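You operate a simulated robot arm through the tools that you are given. There is no shell and no other tool. Be economical: measure what you need, move in short steps, check, and stop when the job is done.

You are at the controls of a simulated robot arm. One attempt, no reset.

## Task
Peel the label off the spares carton, open both flaps and lift the block out onto the pack table.
Fine: the label goes into the waste tub.

It is judged by the outcome, as a careful person would: the job done as asked, and still so three seconds after it is handed in. It fails if anything else is knocked over, pushed out of place, dropped, spilled or broken.

## Robot
A 6-joint arm with a two-finger parallel gripper, fixed in place. Base frame: the origin is at the foot of the arm, x ahead of it, y to its left, z up; the work surface is at about z = 600. Readings come in mm, rad, newtons and seconds.
With the tool pointing down near the work surface it reaches from about 100 to 680 mm from the base axis. Its first joint turns from -1.152 to 1.152 rad. Payload 2.45 kg.
The TCP is the grasp point between the finger pads, 24 mm short of the fingertips. In the tool frame z runs along the fingers and y along their closing line. Largest opening 68 mm; finger width 17, thickness 10; the body of the gripper, 40 by 70 mm, starts 41 mm behind the TCP.
Orientation is told as [roll, pitch, yaw] about the base's x, y, z axes, in that order, counted from this pose: with the fingers straight down and closing along the base's y, the tool's x points along the base's -x, its y along +y and its z along -z.

## Interface
- The arm moves only by the tool apply_moves. Its argument "deltas" is a list of rows, each a list of 6 numbers: the shift along the tool's x, y, z in mm, then the turn, a rotation vector about the tool's x, y, z in rad. In form: [[tx, ty, tz, wx, wy, wz], ...]. A call has 1 to 8 rows; each row shifts and turns the commanded pose from where the row before left it, along the tool's axes as they then stand. "jaw" is the gripper command, from -1 (shut) to 1 (fully open), values between in proportion, set as the call begins (left out, the last holds). A row lasts 0.2 s, in which the tool goes at most 50 mm and 0.15 rad; a call with a longer step from one row to the next is refused whole, and so is a gripper value outside its range. Where a pose cannot be reached the arm comes as near as it can. A force on the tool above 40 N (or 10 N above the force at the start of the call, whichever is more), or a blocked arm, ends the call early, and 0.2 s more pass. Each finger travels about 108 mm/s and halts on what it meets, pressing with about 25 N; the grip force reading is that of the motor and also rises with nothing between the fingers. The clock runs only during rows and for 0.2 s after the last one: add rows that do not move to give the fingers time. The reply holds the time, the measured pose of the TCP, the force on the tool along the base axes, the opening and the grip force, in the units named above and with some noise, and new pictures: "show" is both (left out), scene, wrist or none.
- Cameras (640 x 400 px; columns grow to the right, rows downward): "scene" is fixed at [164.1, 421.8, 1443.3]; the picture's right is [-0.71, -0.70, 0.00], its down [-0.53, 0.54, -0.65] and it looks along [0.45, -0.46, -0.76] (base axes); focal length 338 px, centre (320, 200). "wrist" rides on the gripper at [84, 11, -75] in the tool frame; the picture's right is [-0.13, 0.99, 0.00], its down [-0.60, -0.08, -0.79] and it looks along [-0.79, -0.10, 0.61] (tool axes); focal length 251 px, centre (320, 200). There is no depth. A picture from a camera that has moved, and an enlarged one, comes with that camera's place and axes in the base frame and with its lens.
- inspect(camera, box): a new picture of the part [left, top, right, bottom] of that camera's present view, enlarged. The clock stands still meanwhile.
- finish_job(): hands the job in; it is judged then, once.

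Go step by step. Nothing tells you positions but the pictures and the camera data: compare them with the known pose of the tool, close in by small moves and look again before you grip or let go. The budget is 120 turns and 170 pictures, counting those below and the enlarged ones. Unless the task says otherwise, let go and move clear before handing in, and close with one line.

The tools are called after ">>>" as name(argument=value, ...) on one line, values as JSON. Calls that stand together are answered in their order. apply_moves: Moves the arm, as the interface text tells. Its arguments: {"type":"object","properties":{"deltas":{"type":"array","items":{"type":"array","items":{"type":"number"}}},"jaw":{"type":"number"},"show":{"type":"string","enum":["both","scene","wrist","none"]}},"required":["deltas"]} The other tools are called the same way: inspect (camera, box) takes an enlarged picture of a part of a camera's view; finish_job () hands the job in.

At the start:

```text
time_s: 0.0
tcp_pos: [436.2, 4.4, 1012.7]
ee_rot: [0.001, -0.001, 0.0]
contact_force: [0.5, 0.1, -0.3]
finger_gap: 68.3
finger_force: 0.1
```

scene: 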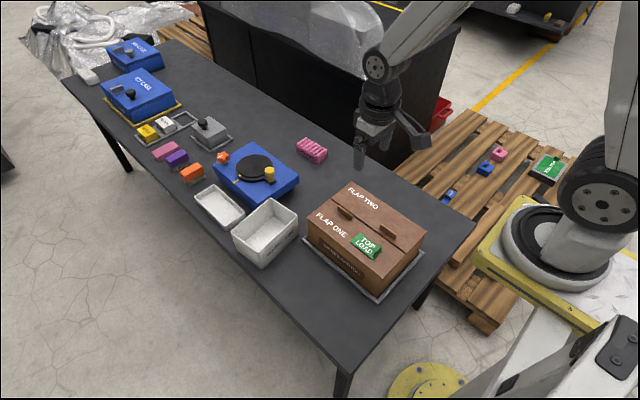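
wrist: 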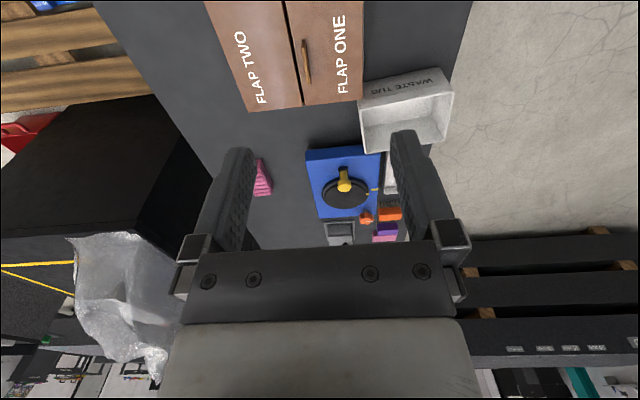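

I see the carton with FLAP ONE / FLAP TWO and a green label near the robot, with the waste tub beside it. I'll look closer before moving.

>>> inspect(camera="scene", box=[290, 160, 450, 310])

>>> inspect(camera="scene", box=[130, 100, 350, 280])

```text
2.67 times, centred on (370, 235) of scene
camera zoom: at [164.1, 421.8, 1443.3], right [-0.71, -0.7, 0.0], down [-0.53, 0.54, -0.65], along [0.45, -0.46, -0.76], focal length 902 px, centre (187, 107)
```

zoom: 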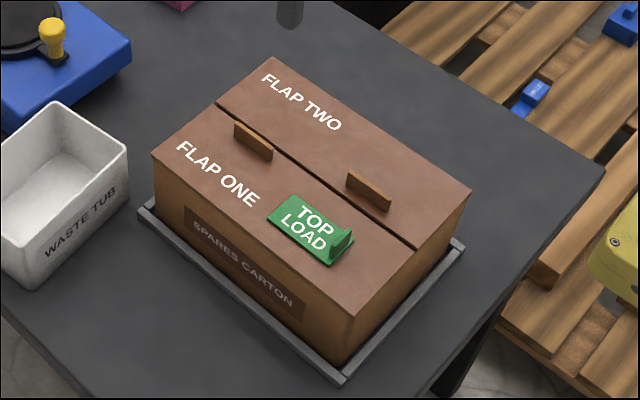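

```text
2.22 times, centred on (240, 190) of scene
camera zoom: at [164.1, 421.8, 1443.3], right [-0.71, -0.7, 0.0], down [-0.53, 0.54, -0.65], along [0.45, -0.46, -0.76], focal length 752 px, centre (498, 222)
```

zoom: 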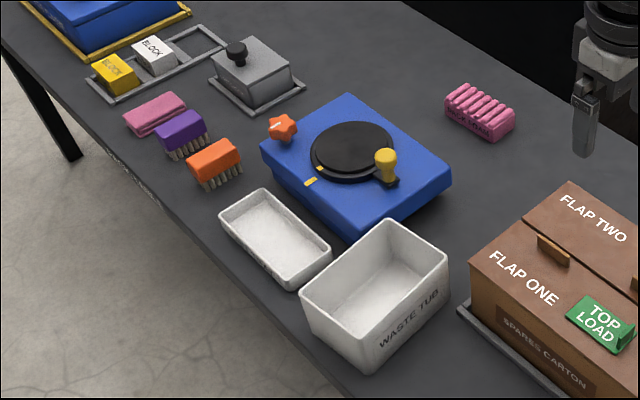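

Estimates: carton top at z≈700, x 325–584, y −150…43; label with pull tab near (376,−6); tub centre near (660,133). I'll go above the tab to look closely.

>>> apply_moves(deltas=[[12, -2, 42, 0, 0, 0], [12, -2, 42, 0, 0, 0], [12, -2, 42, 0, 0, 0], [12, -2, 42, 0, 0, 0], [12, -2, 42, 0, 0, 0], [0, 0, 0, 0, 0, 0]], jaw=1)

```text
time_s: 1.4
tcp_pos: [373.5, -5.2, 802.3]
ee_rot: [0.001, -0.001, 0.001]
contact_force: [0.4, 0.6, 0.2]
finger_gap: 67.9
finger_force: 0.1
camera wrist: at [289.7, 6.4, 876.0], right [0.13, 0.99, 0.0], down [0.6, -0.08, 0.79], along [0.79, -0.1, -0.61], focal length 251 px, centre (320, 200)
```

scene: 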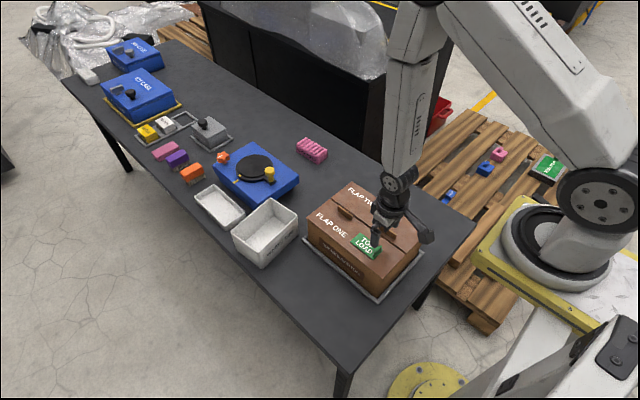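
wrist: 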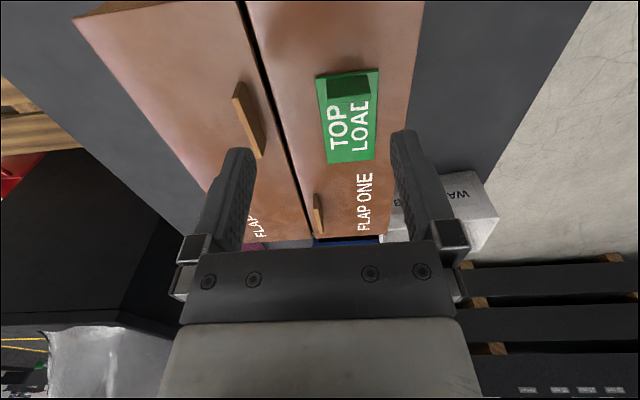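

>>> inspect(camera="wrist", box=[220, 40, 440, 180])

>>> inspect(camera="scene", box=[330, 210, 420, 280])

```text
2.86 times, centred on (330, 110) of wrist
camera zoom: at [289.7, 6.4, 876.0], right [0.13, 0.99, 0.0], down [0.6, -0.08, 0.79], along [0.79, -0.1, -0.61], focal length 718 px, centre (291, 457)
```

zoom: 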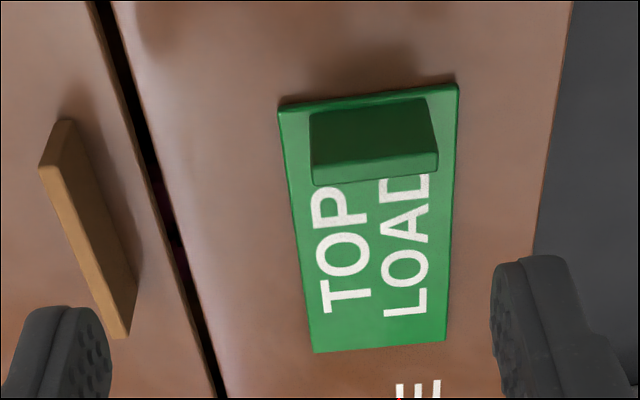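

```text
5.71 times, centred on (375, 245) of scene
camera zoom: at [164.1, 421.8, 1443.3], right [-0.71, -0.7, 0.0], down [-0.53, 0.54, -0.65], along [0.45, -0.46, -0.76], focal length 1933 px, centre (6, -57)
```

zoom: 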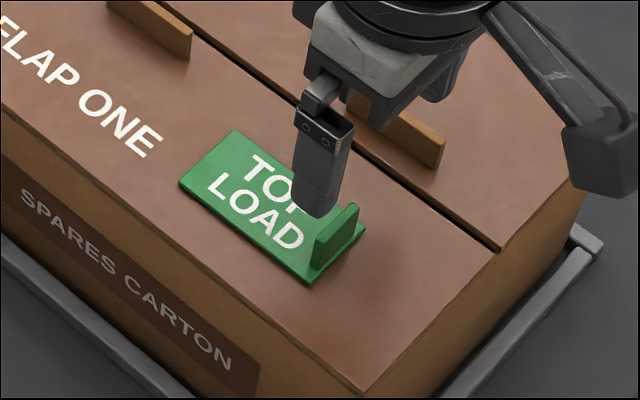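

The two cameras agree on carton top z≈725; the tab is a thin upright plate at x≈366–372, y≈1–25, z 728–747. I'll turn the gripper 90° so it closes along x over the tab.

>>> apply_moves(deltas=[[0, 0, 0, 0, 0, -0.149], [0, 0, 0, 0, 0, -0.149], [0, 0, 0, 0, 0, -0.149], [0, 0, 0, 0, 0, -0.149], [0, 0, 0, 0, 0, -0.149], [0, 0, 0, 0, 0, -0.149], [0, 0, 0, 0, 0, -0.149], [0, 0, 0, 0, 0, -0.149]], show="none")

>>> apply_moves(deltas=[[0, 0, 0, 0, 0, -0.127], [0, 0, 0, 0, 0, -0.126], [0, 0, 0, 0, 0, -0.126], [-18, 4, 0, 0, 0, 0], [0, 0, 0, 0, 0, 0]])

```text
time_s: 3.2
tcp_pos: [375.6, -4.8, 802.6]
ee_rot: [-0.003, 0.001, 1.195]
contact_force: [-0.1, -0.4, -0.1]
finger_gap: 67.9
finger_force: 0.1
```

```text
time_s: 4.4
tcp_pos: [372.0, 13.2, 802.4]
ee_rot: [-0.001, 0.0, 1.572]
contact_force: [0.0, 0.6, -0.6]
finger_gap: 67.8
finger_force: 0.0
camera wrist: at [361.8, -70.9, 876.9], right [-0.99, 0.13, 0.0], down [0.08, 0.6, 0.79], along [0.1, 0.79, -0.61], focal length 251 px, centre (320, 200)
```

scene: 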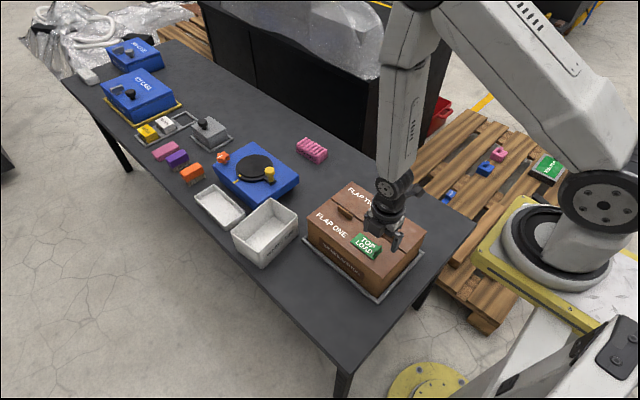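
wrist: 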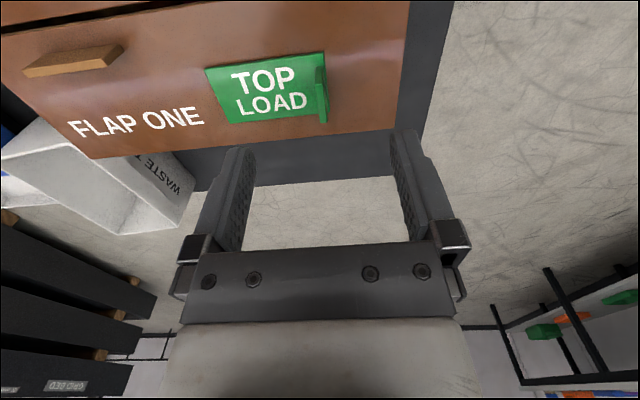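

The tab lies right below, around (370.5, 11). Descending part way and checking.

>>> apply_moves(deltas=[[1.5, 1.5, 10, 0, 0, 0], [0, 0, 12, 0, 0, 0], [0, 0, 10, 0, 0, 0], [0, 0, 0, 0, 0, 0]])

>>> inspect(camera="wrist", box=[220, 80, 440, 220])

>>> inspect(camera="scene", box=[330, 190, 440, 280])

```text
time_s: 5.4
tcp_pos: [371.7, 12.2, 770.7]
ee_rot: [-0.002, 0.001, 1.572]
contact_force: [0.4, 0.5, -0.7]
finger_gap: 67.8
finger_force: 0.1
camera wrist: at [360.1, -71.4, 846.1], right [-0.99, 0.13, 0.0], down [0.08, 0.6, 0.79], along [0.1, 0.79, -0.61], focal length 251 px, centre (320, 200)
```

scene: 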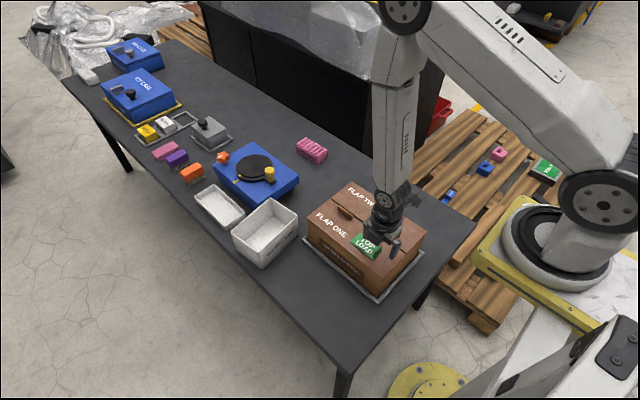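
wrist: 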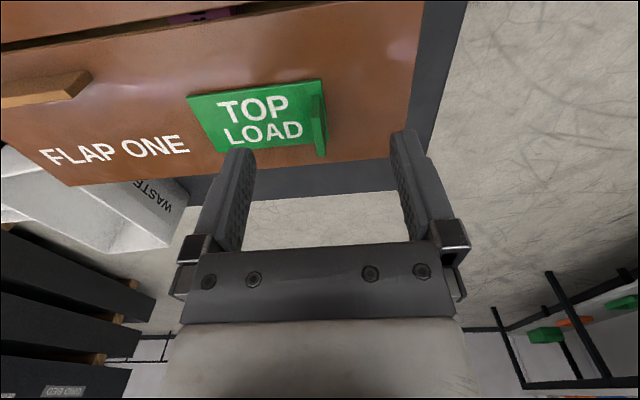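

```text
2.86 times, centred on (330, 150) of wrist
camera zoom: at [360.1, -71.4, 846.1], right [-0.99, 0.13, 0.0], down [0.08, 0.6, 0.79], along [0.1, 0.79, -0.61], focal length 718 px, centre (291, 343)
```

zoom: 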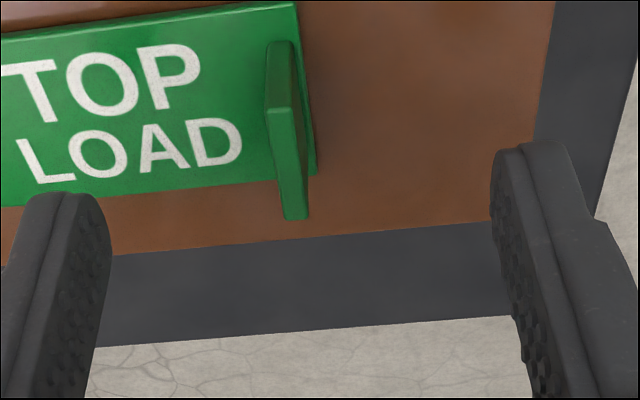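

```text
4.44 times, centred on (385, 235) of scene
camera zoom: at [164.1, 421.8, 1443.3], right [-0.71, -0.7, 0.0], down [-0.53, 0.54, -0.65], along [0.45, -0.46, -0.76], focal length 1504 px, centre (31, 44)
```

zoom: 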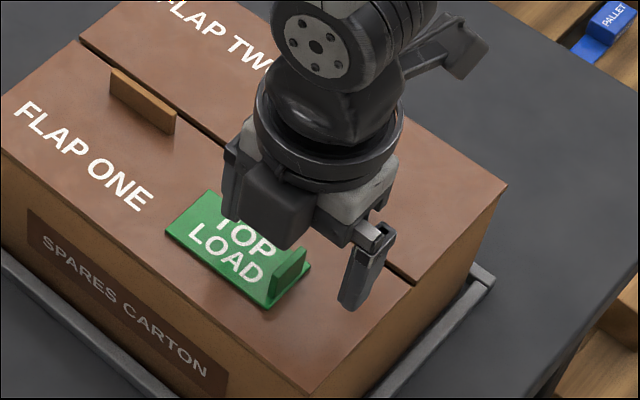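

Alignment is good. I'll go down to z≈756 and close slowly on the tab.

>>> apply_moves(deltas=[[2, 1, 5, 0, 0, 0], [0, 0, 5, 0, 0, 0], [0, 0, 5, 0, 0, 0], [0, 0, 0, 0, 0, 0]], show="wrist")

>>> inspect(camera="wrist", box=[220, 80, 440, 220])

```text
time_s: 6.4
tcp_pos: [370.5, 10.2, 756.3]
ee_rot: [-0.001, 0.0, 1.575]
contact_force: [0.1, 0.9, -0.2]
finger_gap: 67.9
finger_force: 0.0
camera wrist: at [359.3, -74.3, 830.6], right [-0.99, 0.13, 0.0], down [0.08, 0.6, 0.79], along [0.1, 0.79, -0.61], focal length 251 px, centre (320, 200)
```

wrist: 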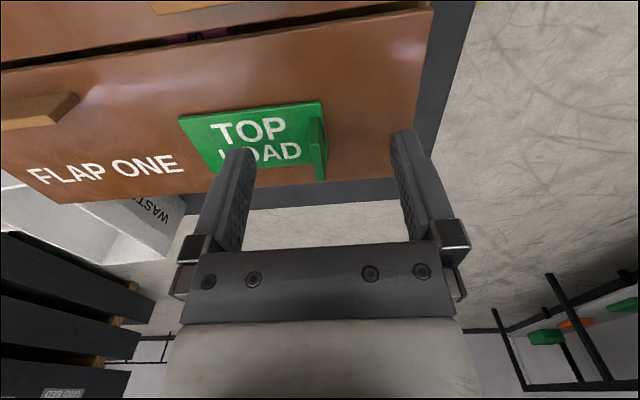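

```text
2.86 times, centred on (330, 150) of wrist
camera zoom: at [359.3, -74.3, 830.6], right [-0.99, 0.13, 0.0], down [0.08, 0.6, 0.79], along [0.1, 0.79, -0.61], focal length 718 px, centre (291, 343)
```

zoom: 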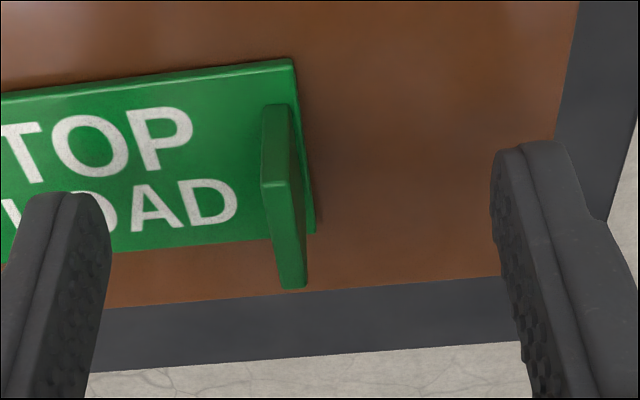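

The tab is between the fingers with ~14 mm of overlap; small centering and close.

>>> apply_moves(deltas=[[2.5, 0, 1, 0, 0, 0], [0, 0, 0, 0, 0, 0], [0, 0, 0, 0, 0, 0], [0, 0, 0, 0, 0, 0]], jaw=-1)

>>> inspect(camera="wrist", box=[220, 80, 440, 220])

```text
time_s: 7.4
tcp_pos: [370.9, 6.0, 754.9]
ee_rot: [-0.002, 0.0, 1.573]
contact_force: [5.7, 1.0, -1.5]
finger_gap: 3.5
finger_force: 24.9
camera wrist: at [359.9, -76.7, 829.4], right [-0.99, 0.13, 0.0], down [0.08, 0.6, 0.79], along [0.1, 0.79, -0.61], focal length 251 px, centre (320, 200)
```

scene: 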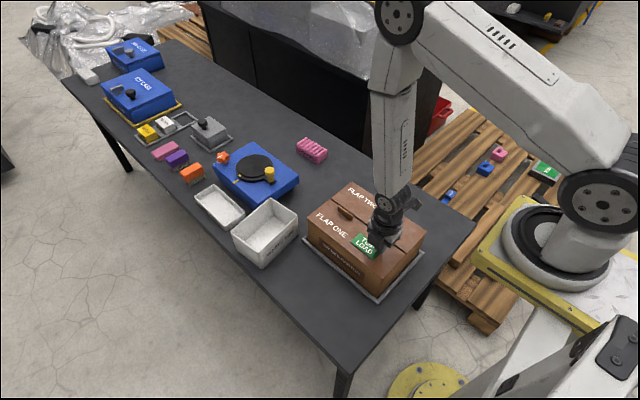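
wrist: 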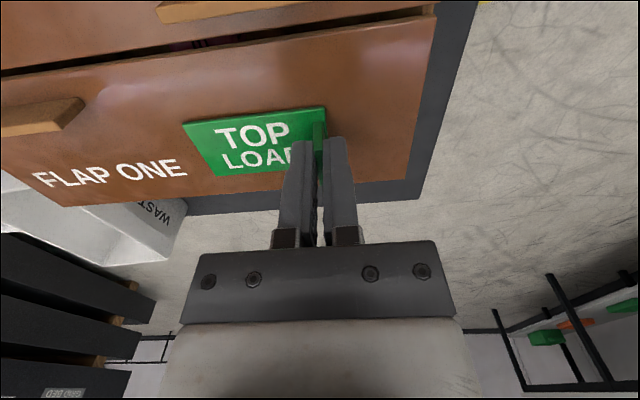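

```text
2.86 times, centred on (330, 150) of wrist
camera zoom: at [359.9, -76.7, 829.4], right [-0.99, 0.13, 0.0], down [0.08, 0.6, 0.79], along [0.1, 0.79, -0.61], focal length 718 px, centre (291, 343)
```

zoom: 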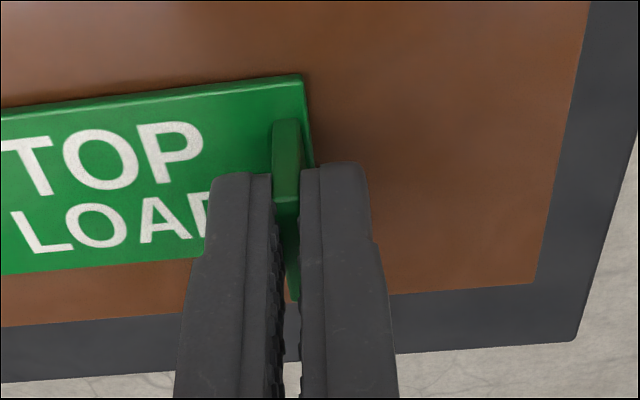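

The tab is gripped (gap 3.5). I'll try a small lift with a slight peel rotation and watch the force.

>>> apply_moves(deltas=[[0, 0, -2, 0, 0, 0], [0, 0, -2, -0.04, 0, 0], [0, 0, -2, -0.04, 0, 0], [0, 0, 0, 0, 0, 0]], show="wrist")

>>> inspect(camera="scene", box=[320, 200, 430, 290])

```text
time_s: 8.4
tcp_pos: [368.9, 7.4, 761.4]
ee_rot: [0.077, -0.001, 1.573]
contact_force: [-0.1, -0.1, -0.4]
finger_gap: 3.4
finger_force: 25.4
camera wrist: at [365.1, -76.5, 836.1], right [-0.99, 0.13, 0.08], down [0.14, 0.6, 0.78], along [0.05, 0.79, -0.62], focal length 251 px, centre (320, 200)
```

wrist: 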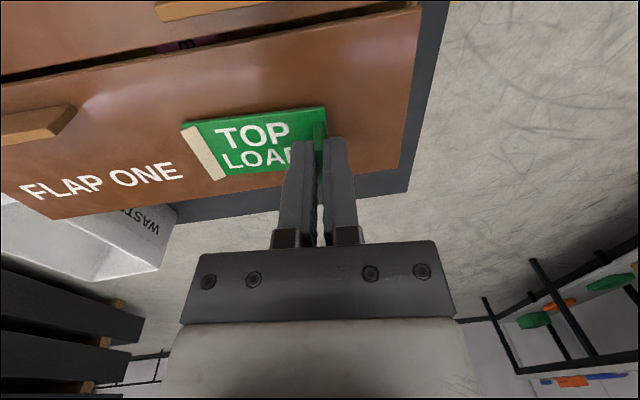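

```text
4.44 times, centred on (375, 245) of scene
camera zoom: at [164.1, 421.8, 1443.3], right [-0.71, -0.7, 0.0], down [-0.53, 0.54, -0.65], along [0.45, -0.46, -0.76], focal length 1504 px, centre (76, 0)
```

zoom: 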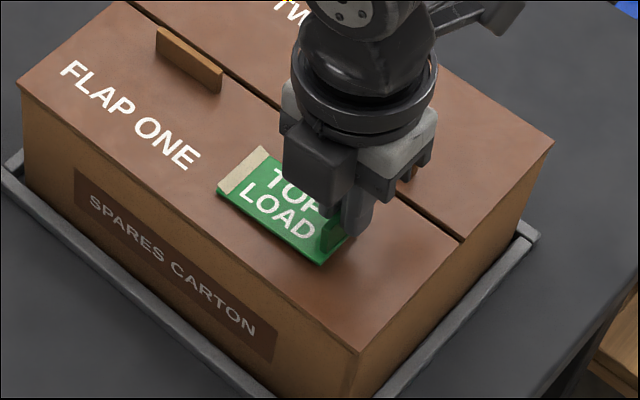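

Force is nil and the label seems to be coming along, leaving a pale strip at its far end. Continuing the peel gently.

>>> apply_moves(deltas=[[0, 0, -4, -0.05, 0, 0], [0, 0, -4, -0.05, 0, 0], [0, 0, -4, -0.05, 0, 0], [0, 0, 0, 0, 0, 0]], show="wrist")

>>> inspect(camera="scene", box=[320, 200, 430, 290])

```text
time_s: 9.4
tcp_pos: [372.0, 6.2, 772.7]
ee_rot: [0.229, 0.0, 1.574]
contact_force: [-0.2, 0.7, 0.4]
finger_gap: 3.3
finger_force: 25.4
camera wrist: at [378.4, -76.8, 847.8], right [-0.97, 0.13, 0.23], down [0.26, 0.6, 0.75], along [-0.04, 0.79, -0.62], focal length 251 px, centre (320, 200)
```

wrist: 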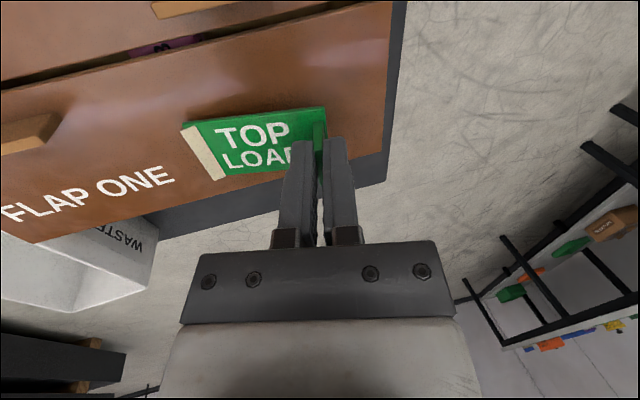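

```text
4.44 times, centred on (375, 245) of scene
camera zoom: at [164.1, 421.8, 1443.3], right [-0.71, -0.7, 0.0], down [-0.53, 0.54, -0.65], along [0.45, -0.46, -0.76], focal length 1504 px, centre (76, 0)
```

zoom: 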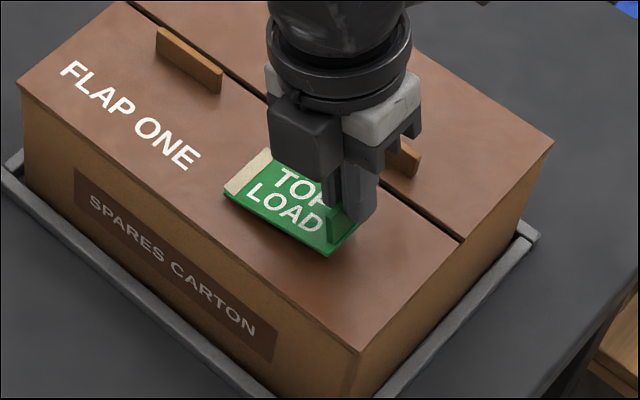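

The label is fully off and rigid in the grip (the pale bit is its curled end). Lifting clear and levelling.

>>> apply_moves(deltas=[[0, 0, -25, 0, 0, 0], [0, 0, -25, 0.115, 0, 0], [0, 0, -20, 0.114, 0, 0], [0, 0, 0, 0, 0, 0]], show="both")

```text
time_s: 10.4
tcp_pos: [384.7, 7.6, 842.0]
ee_rot: [-0.001, 0.001, 1.573]
contact_force: [0.3, -0.1, -0.5]
finger_gap: 3.2
finger_force: 24.8
camera wrist: at [373.9, -75.8, 916.0], right [-0.99, 0.13, 0.0], down [0.08, 0.6, 0.79], along [0.1, 0.79, -0.61], focal length 251 px, centre (320, 200)
```

scene: 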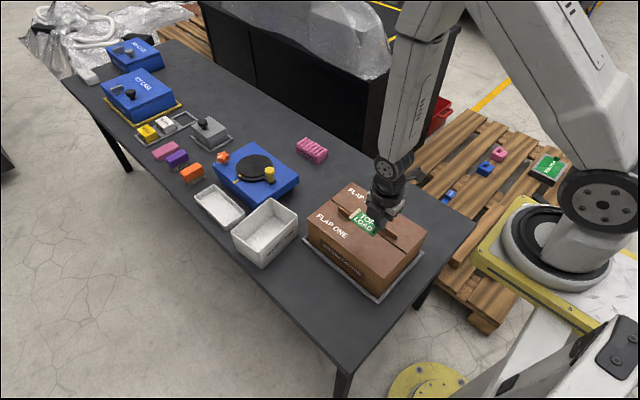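
wrist: 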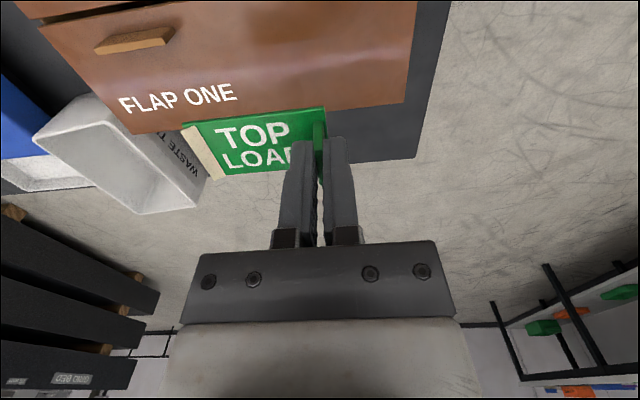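

Carrying the label over to the tub at height.

>>> apply_moves(deltas=[[-18, -35, 0, 0, 0, 0], [-18, -35, 0, 0, 0, 0], [-18, -35, 0, 0, 0, 0], [-18, -35, 0, 0, 0, 0], [-18, -35, 0, 0, 0, 0], [-18, -35, 0, 0, 0, 0], [-16, -32, 0, 0, 0, 0], [0, 0, 0, 0, 0, 0]], show="both")

```text
time_s: 12.2
tcp_pos: [627.6, 129.9, 839.8]
ee_rot: [0.001, 0.0, 1.57]
contact_force: [0.3, 0.4, -0.4]
finger_gap: 3.5
finger_force: 25.0
camera wrist: at [617.1, 47.1, 914.5], right [-0.99, 0.13, 0.0], down [0.08, 0.6, 0.79], along [0.1, 0.79, -0.61], focal length 251 px, centre (320, 200)
```

scene: 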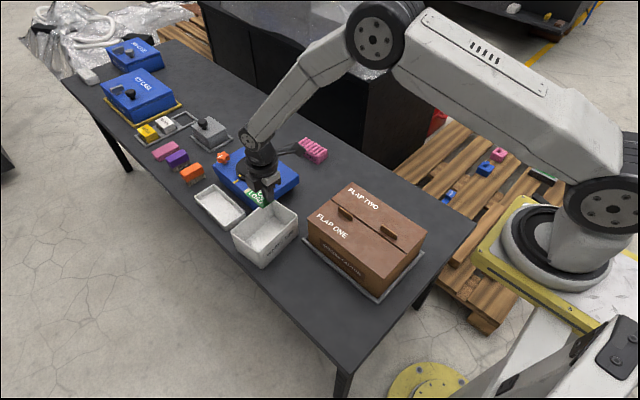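
wrist: 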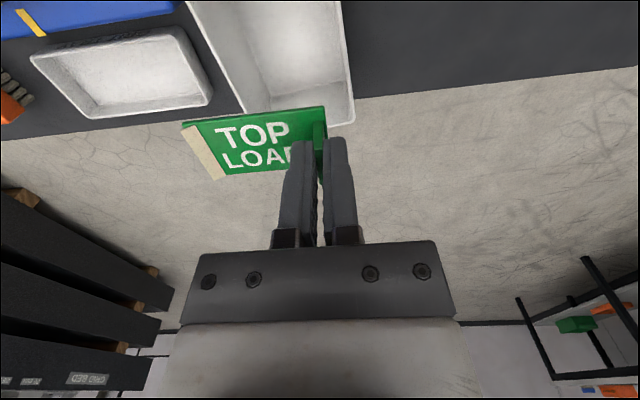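

The tub's long side runs along y, so I'll turn the gripper back to closing along y (label then lies along y) and centre over the tub.

>>> apply_moves(deltas=[[0, 0, 0, 0, 0, 0.149], [0, 0, 0, 0, 0, 0.149], [0, 0, 0, 0, 0, 0.149], [0, 0, 0, 0, 0, 0.149], [0, 0, 0, 0, 0, 0.149], [0, 0, 0, 0, 0, 0.149], [0, 0, 0, 0, 0, 0.149], [0, 0, 0, 0, 0, 0.149]], show="none")

>>> apply_moves(deltas=[[0, 0, 0, 0, 0, 0.126], [0, 0, 0, 0, 0, 0.126], [0, 0, 0, 0, 0, 0.126], [-12, 30, 20, 0, 0, 0], [0, 0, 30, 0, 0, 0], [0, 0, 0, 0, 0, 0]])

```text
time_s: 14.0
tcp_pos: [626.6, 130.9, 840.9]
ee_rot: [0.001, -0.001, 0.377]
contact_force: [-0.6, -0.1, -0.2]
finger_gap: 3.4
finger_force: 25.4
```

```text
time_s: 15.4
tcp_pos: [640.7, 160.9, 790.7]
ee_rot: [0.001, -0.003, 0.002]
contact_force: [-0.2, 0.2, -0.1]
finger_gap: 3.5
finger_force: 25.5
camera wrist: at [556.3, 172.9, 865.3], right [0.13, 0.99, 0.0], down [0.6, -0.08, 0.79], along [0.79, -0.1, -0.61], focal length 251 px, centre (320, 200)
```

scene: 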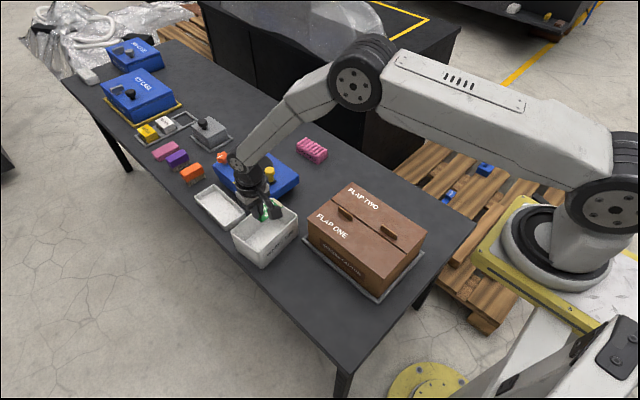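
wrist: 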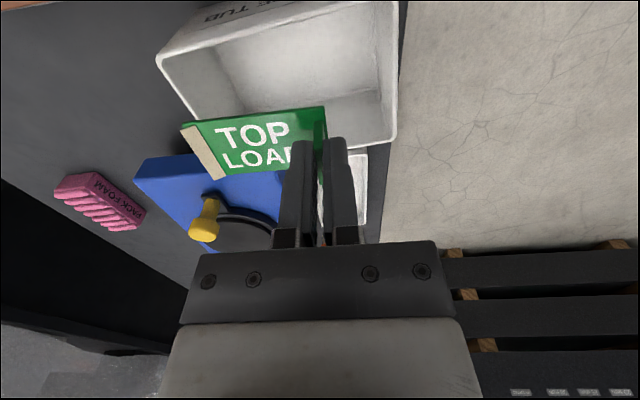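

Well over the tub; shifting 8 mm further in x and lowering into it.

>>> apply_moves(deltas=[[-8, 0, 25, 0, 0, 0], [0, 0, 30, 0, 0, 0], [0, 0, 25, 0, 0, 0], [0, 0, 20, 0, 0, 0], [0, 0, 0, 0, 0, 0]])

>>> inspect(camera="scene", box=[200, 140, 330, 280])

```text
time_s: 16.6
tcp_pos: [646.5, 162.1, 690.2]
ee_rot: [0.0, -0.002, 0.003]
contact_force: [-0.4, 0.2, 0.0]
finger_gap: 3.6
finger_force: 25.4
camera wrist: at [562.9, 172.2, 765.0], right [0.13, 0.99, 0.0], down [0.6, -0.08, 0.79], along [0.79, -0.1, -0.61], focal length 251 px, centre (320, 200)
```

scene: 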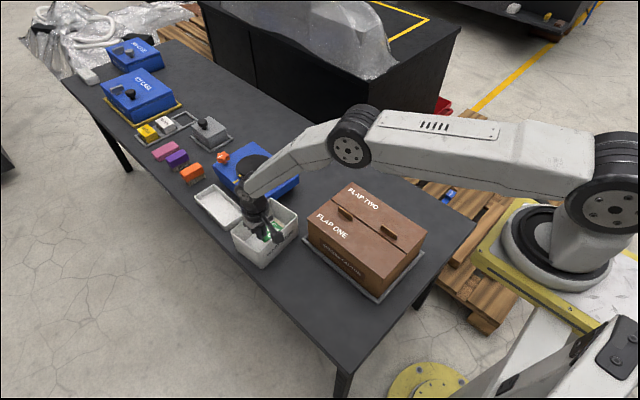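
wrist: 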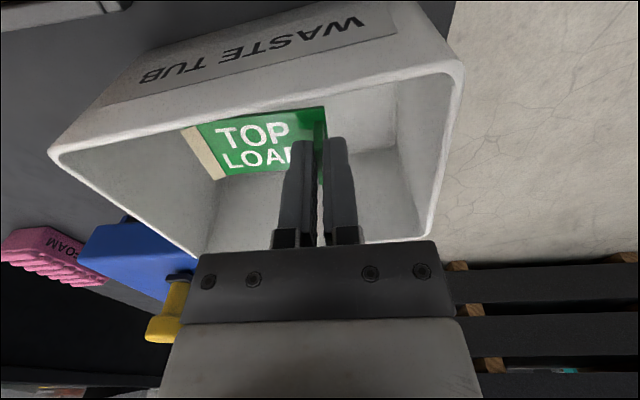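

```text
2.86 times, centred on (265, 210) of scene
camera zoom: at [164.1, 421.8, 1443.2], right [-0.71, -0.7, 0.0], down [-0.53, 0.54, -0.65], along [0.45, -0.46, -0.76], focal length 967 px, centre (477, 171)
```

zoom: 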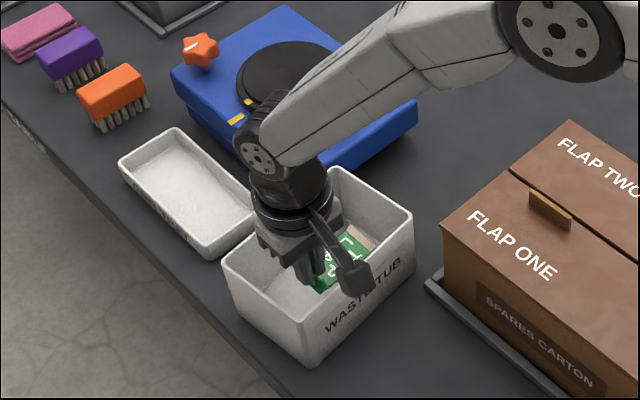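

The label is inside the tub with clearance. A little lower, then release with a partial opening.

>>> apply_moves(deltas=[[0, 0, 12, 0, 0, 0], [0, 0, 12, 0, 0, 0], [0, 0, 0, 0, 0, 0]], show="none")

>>> apply_moves(deltas=[[0, 0, 0, 0, 0, 0], [0, 0, 0, 0, 0, 0], [0, 0, 0, 0, 0, 0]], jaw=-0.4, show="wrist")

```text
time_s: 17.4
tcp_pos: [646.9, 160.3, 667.9]
ee_rot: [-0.001, -0.001, 0.002]
contact_force: [-0.1, 0.4, -1.0]
finger_gap: 3.2
finger_force: 25.0
```

```text
time_s: 18.2
tcp_pos: [646.9, 160.5, 667.0]
ee_rot: [-0.002, -0.001, 0.002]
contact_force: [-0.6, 0.2, 0.4]
finger_gap: 20.4
finger_force: 0.0
camera wrist: at [563.0, 172.5, 742.0], right [0.13, 0.99, 0.0], down [0.6, -0.08, 0.79], along [0.79, -0.1, -0.61], focal length 251 px, centre (320, 200)
```

wrist: 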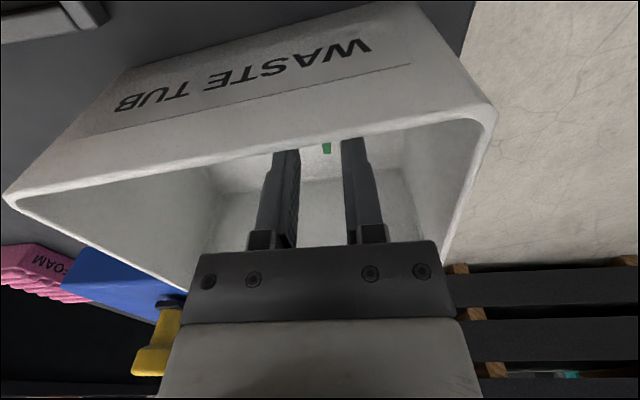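

Label released. Raising out and heading back above flap one's handle.

>>> apply_moves(deltas=[[0, 0, -30, 0, 0, 0], [0, 0, -45, 0, 0, 0], [0, 0, -50, 0, 0, 0], [0, 0, -45, 0, 0, 0], [0, 0, 0, 0, 0, 0]], show="both")

>>> apply_moves(deltas=[[35, -40, 0, 0, 0, 0], [35, -40, 0, 0, 0, 0], [35, -40, 0, 0, 0, 0], [35, -40, 0, 0, 0, 0], [5, -20, 15, 0, 0, 0], [0, 0, 0, 0, 0, 0]], jaw=1, show="both")

```text
time_s: 19.4
tcp_pos: [649.9, 161.5, 839.2]
ee_rot: [-0.001, 0.001, 0.003]
contact_force: [1.4, -0.5, 0.4]
finger_gap: 20.3
finger_force: 0.0
camera wrist: at [564.4, 173.5, 913.6], right [0.13, 0.99, 0.0], down [0.6, -0.08, 0.79], along [0.79, -0.1, -0.61], focal length 251 px, centre (320, 200)
```

scene: 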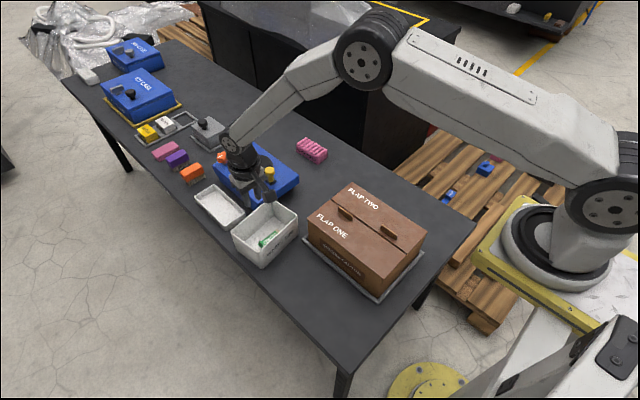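
wrist: 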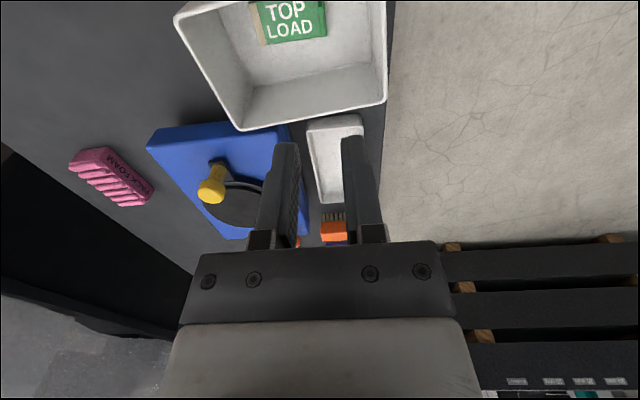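

```text
refused: row 1 steps farther than a row can; nothing moved
```

The label sits in the tub. Redoing the transfer with shorter steps.

>>> apply_moves(deltas=[[27, -32, 0, 0, 0, 0], [27, -32, 0, 0, 0, 0], [27, -32, 0, 0, 0, 0], [27, -32, 0, 0, 0, 0], [27, -32, 0, 0, 0, 0], [13, -22, 20, 0, 0, 0], [0, 0, 0, 0, 0, 0]], jaw=1, show="both")

>>> inspect(camera="wrist", box=[220, 60, 440, 200])

```text
time_s: 21.0
tcp_pos: [500.2, -23.5, 815.7]
ee_rot: [0.001, -0.001, 0.001]
contact_force: [0.2, 0.1, 0.0]
finger_gap: 67.8
finger_force: 0.0
camera wrist: at [416.9, -11.5, 890.8], right [0.13, 0.99, 0.0], down [0.6, -0.08, 0.79], along [0.79, -0.1, -0.61], focal length 251 px, centre (320, 200)
```

scene: 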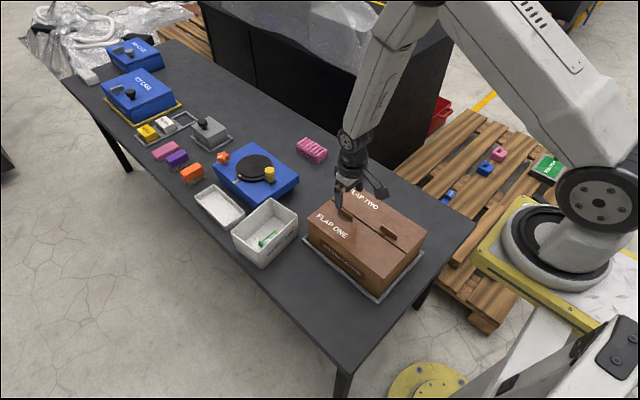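
wrist: 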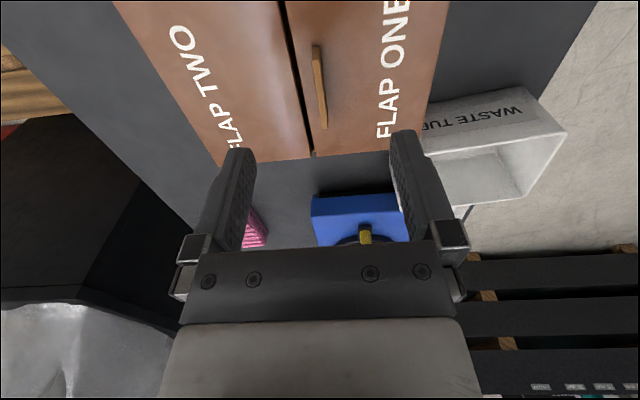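

```text
2.86 times, centred on (330, 130) of wrist
camera zoom: at [416.9, -11.5, 890.8], right [0.13, 0.99, 0.0], down [0.6, -0.08, 0.79], along [0.79, -0.1, -0.61], focal length 718 px, centre (291, 400)
```

zoom: 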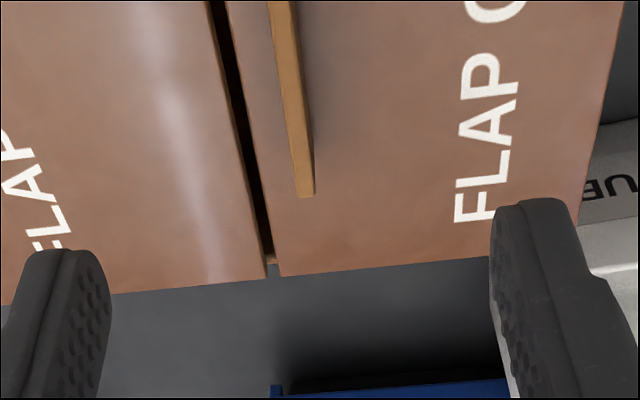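

Flap one's handle runs x≈470–522 at y≈−21, top z≈743. Descending over it.

>>> apply_moves(deltas=[[4, 2, 30, 0, 0, 0], [0, 0, 20, 0, 0, 0], [0, 0, 0, 0, 0, 0]], show="wrist")

>>> inspect(camera="wrist", box=[220, 60, 440, 200])

>>> inspect(camera="scene", box=[300, 150, 430, 250])

```text
time_s: 21.8
tcp_pos: [495.2, -20.3, 766.5]
ee_rot: [0.001, -0.004, 0.002]
contact_force: [-0.1, 0.3, -0.2]
finger_gap: 67.8
finger_force: 0.1
camera wrist: at [412.1, -9.1, 841.1], right [0.13, 0.99, 0.0], down [0.6, -0.08, 0.79], along [0.79, -0.1, -0.61], focal length 251 px, centre (320, 200)
```

wrist: 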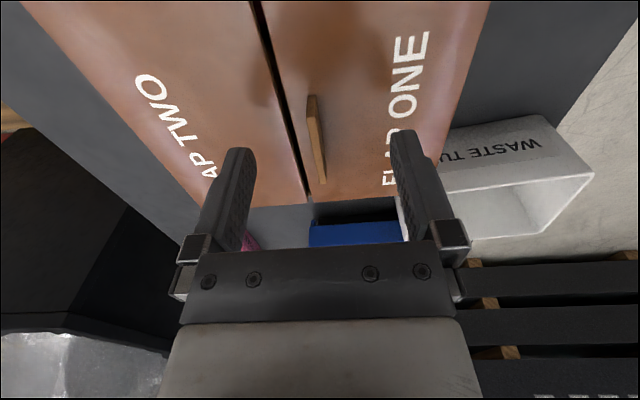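

```text
2.86 times, centred on (330, 130) of wrist
camera zoom: at [412.1, -9.1, 841.1], right [0.13, 0.99, 0.0], down [0.6, -0.08, 0.79], along [0.79, -0.1, -0.61], focal length 718 px, centre (291, 400)
```

zoom: 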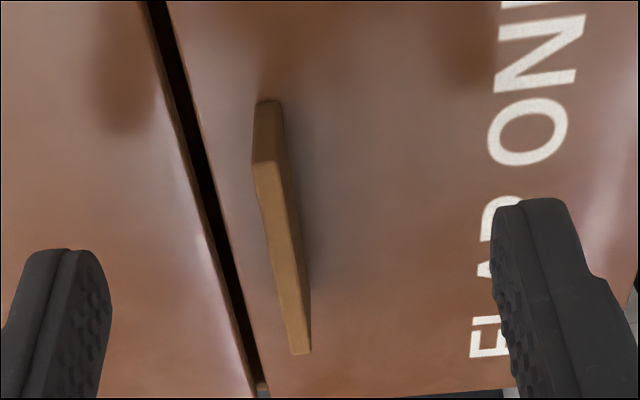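

```text
4.00 times, centred on (365, 200) of scene
camera zoom: at [164.1, 421.8, 1443.3], right [-0.71, -0.7, 0.0], down [-0.53, 0.54, -0.65], along [0.45, -0.46, -0.76], focal length 1353 px, centre (140, 200)
```

zoom: 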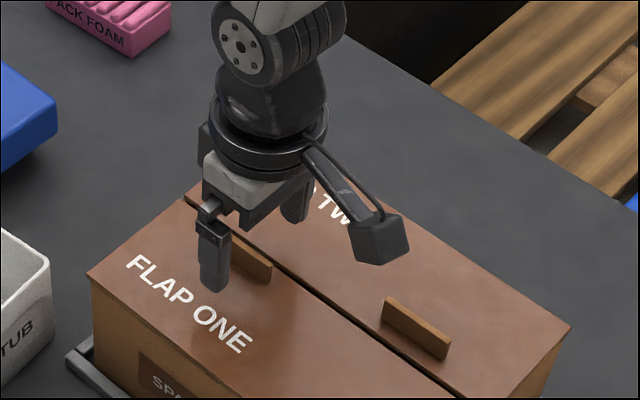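

Handle confirmed at x 478–523, y −21. Lowering to z≈751 and gripping.

>>> apply_moves(deltas=[[-4, -1, 8, 0, 0, 0], [0, 0, 7, 0, 0, 0], [0, 0, 0, 0, 0, 0]], show="none")

>>> apply_moves(deltas=[[0, 0, 0, 0, 0, 0], [0, 0, 0, 0, 0, 0], [0, 0, 0, 0, 0, 0]], jaw=-1, show="wrist")

```text
time_s: 22.6
tcp_pos: [499.2, -19.9, 752.7]
ee_rot: [0.0, 0.0, 0.002]
contact_force: [-0.3, -0.8, 1.0]
finger_gap: 68.0
finger_force: 0.2
```

```text
time_s: 23.4
tcp_pos: [499.0, -20.2, 752.5]
ee_rot: [0.0, 0.0, 0.002]
contact_force: [-2.7, -13.5, 3.8]
finger_gap: 4.2
finger_force: 25.2
camera wrist: at [414.9, -9.9, 826.8], right [0.13, 0.99, 0.0], down [0.6, -0.08, 0.79], along [0.79, -0.1, -0.61], focal length 251 px, centre (320, 200)
```

wrist: 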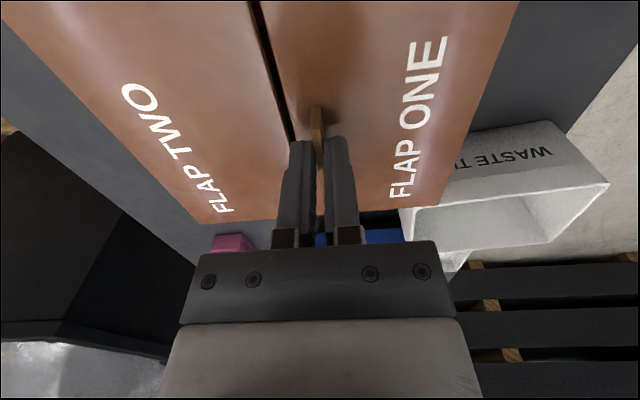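

Gripped (gap 4.2). Beginning the arc about the hinge (y≈57), in small steps.

>>> apply_moves(deltas=[[0, 0.6, -3.8, 0.05, 0, 0], [0, 1.5, -3.85, 0.05, 0, 0], [0, 1.5, -3.85, 0.05, 0, 0], [0, 1.5, -3.85, 0.05, 0, 0], [0, 0, 0, 0, 0, 0]], show="wrist")

>>> inspect(camera="scene", box=[300, 150, 430, 300])

```text
time_s: 24.6
tcp_pos: [498.1, -13.0, 766.5]
ee_rot: [-0.199, -0.002, 0.001]
contact_force: [3.0, 3.0, 0.0]
finger_gap: 4.1
finger_force: 25.2
camera wrist: at [414.9, 13.4, 838.4], right [0.13, 0.97, -0.2], down [0.6, 0.08, 0.79], along [0.79, -0.22, -0.58], focal length 251 px, centre (320, 200)
```

wrist: 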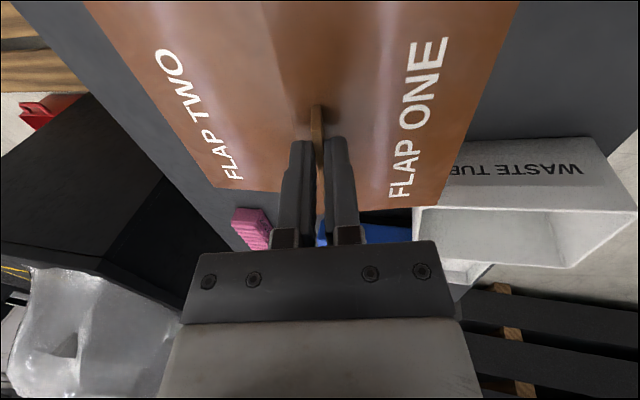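

```text
2.67 times, centred on (365, 225) of scene
camera zoom: at [164.3, 421.9, 1443.2], right [-0.71, -0.7, 0.0], down [-0.53, 0.54, -0.65], along [0.45, -0.46, -0.76], focal length 902 px, centre (200, 133)
```

zoom: 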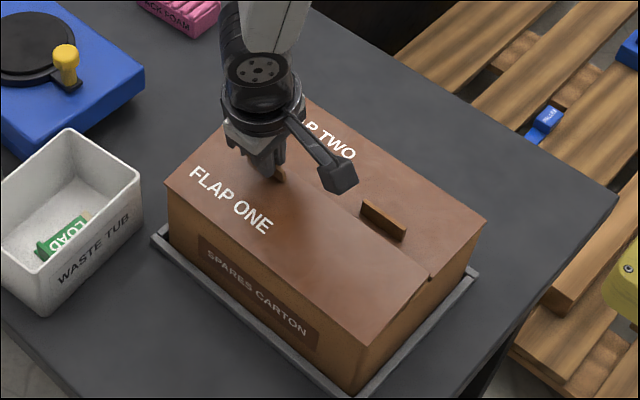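

The flap is opening freely, hardly any side force. Continuing the arc.

>>> apply_moves(deltas=[[0, 3.28, -7.64, 0.1, 0, 0], [0, 3.28, -7.64, 0.1, 0, 0], [0, 3.28, -7.64, 0.1, 0, 0], [0, 3.28, -7.64, 0.1, 0, 0], [0, 0, 0, 0, 0, 0]], show="scene")

```text
time_s: 25.8
tcp_pos: [500.3, 9.2, 791.2]
ee_rot: [-0.603, -0.002, 0.002]
contact_force: [3.3, 4.6, -0.7]
finger_gap: 4.4
finger_force: 24.4
```

scene: 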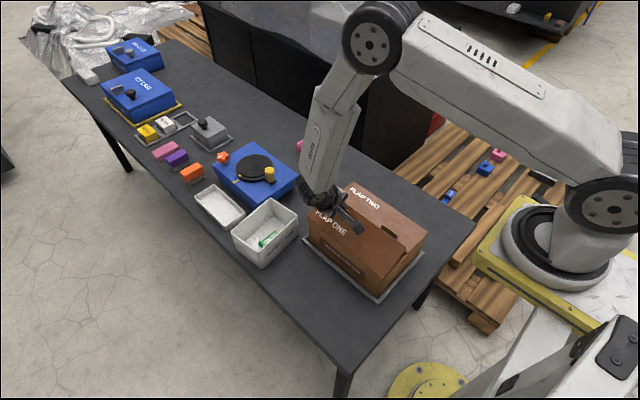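

>>> apply_moves(deltas=[[0, 3.28, -7.64, 0.1, 0, 0], [0, 3.28, -7.64, 0.1, 0, 0], [0, 3.28, -7.64, 0.1, 0, 0], [0, 3.28, -7.64, 0.1, 0, 0], [0, 3.28, -7.64, 0.1, 0, 0], [0, 0, 0, 0, 0, 0]], show="both")

```text
time_s: 27.2
tcp_pos: [499.4, 46.5, 804.8]
ee_rot: [-1.1, -0.002, 0.003]
contact_force: [5.0, 3.9, -4.1]
finger_gap: 4.7
finger_force: 25.1
camera wrist: at [415.1, 119.1, 829.7], right [0.13, 0.45, -0.88], down [0.6, 0.67, 0.43], along [0.79, -0.59, -0.18], focal length 251 px, centre (320, 200)
```

scene: 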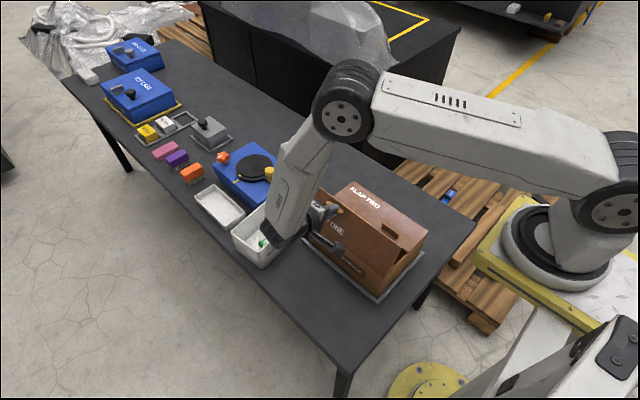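
wrist: 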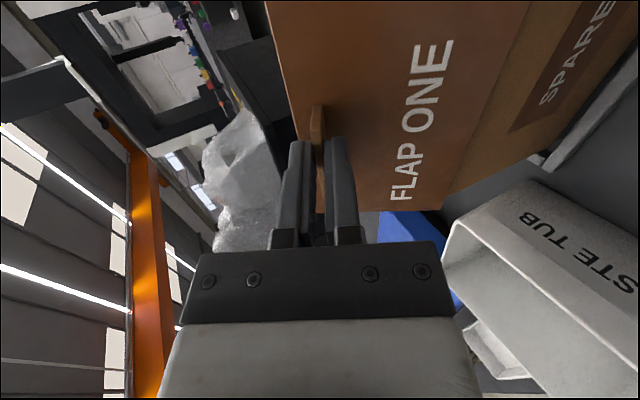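

Going well at ~63°. Continuing past vertical.

>>> apply_moves(deltas=[[0, 3.28, -7.64, 0.1, 0, 0], [0, 3.28, -7.64, 0.1, 0, 0], [0, 3.28, -7.64, 0.1, 0, 0], [0, 3.28, -7.64, 0.1, 0, 0], [0, 0, 0, 0, 0, 0]], show="both")

```text
time_s: 28.4
tcp_pos: [498.2, 79.7, 802.2]
ee_rot: [-1.5, -0.001, 0.0]
contact_force: [-2.2, 1.6, -6.2]
finger_gap: 4.7
finger_force: 24.8
camera wrist: at [415.3, 155.7, 795.9], right [0.13, 0.07, -0.99], down [0.6, 0.79, 0.13], along [0.79, -0.61, 0.06], focal length 251 px, centre (320, 200)
```

scene: 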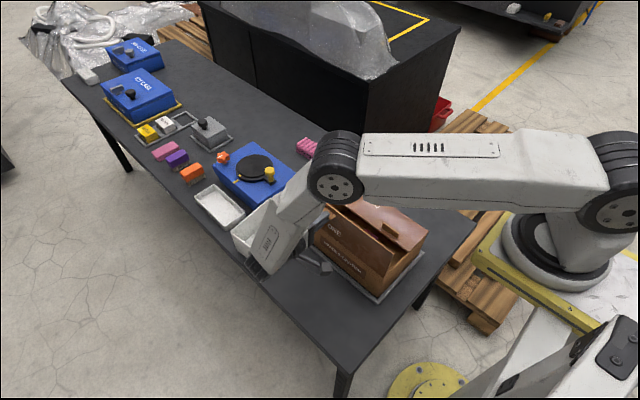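
wrist: 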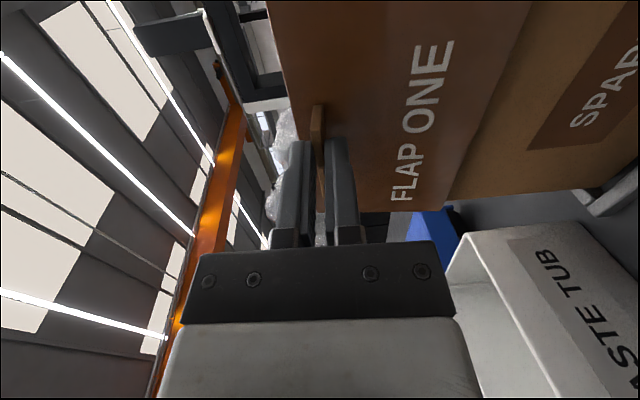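

Flap ~86° open. A bit further past vertical, watching tub clearance.

>>> apply_moves(deltas=[[0, 3.28, -7.64, 0.1, 0, 0], [0, 3.28, -7.64, 0.1, 0, 0], [0, 3.28, -7.64, 0.1, 0, 0], [0, 0, 0, 0, 0, 0]], show="both")

```text
time_s: 29.4
tcp_pos: [495.1, 95.0, 795.5]
ee_rot: [-1.792, -0.004, 0.008]
contact_force: [14.7, 3.5, 4.1]
finger_gap: 5.2
finger_force: 24.9
out of reach, approached as far as the arm can: row 3
camera wrist: at [411.2, 165.7, 767.9], right [0.14, -0.22, -0.97], down [0.6, 0.8, -0.1], along [0.79, -0.56, 0.24], focal length 251 px, centre (320, 200)
```

scene: 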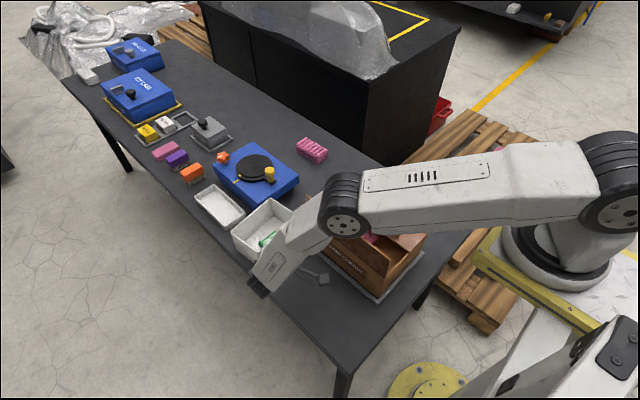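
wrist: 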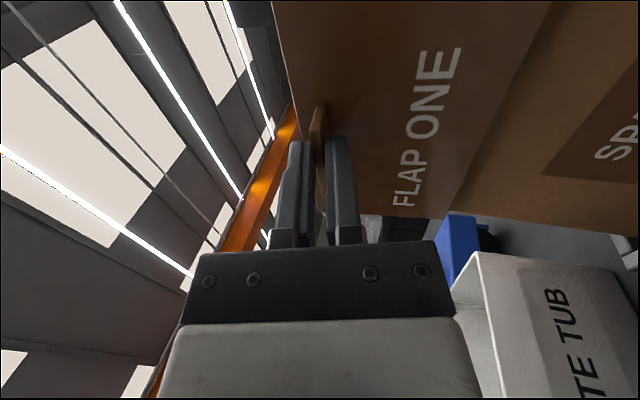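

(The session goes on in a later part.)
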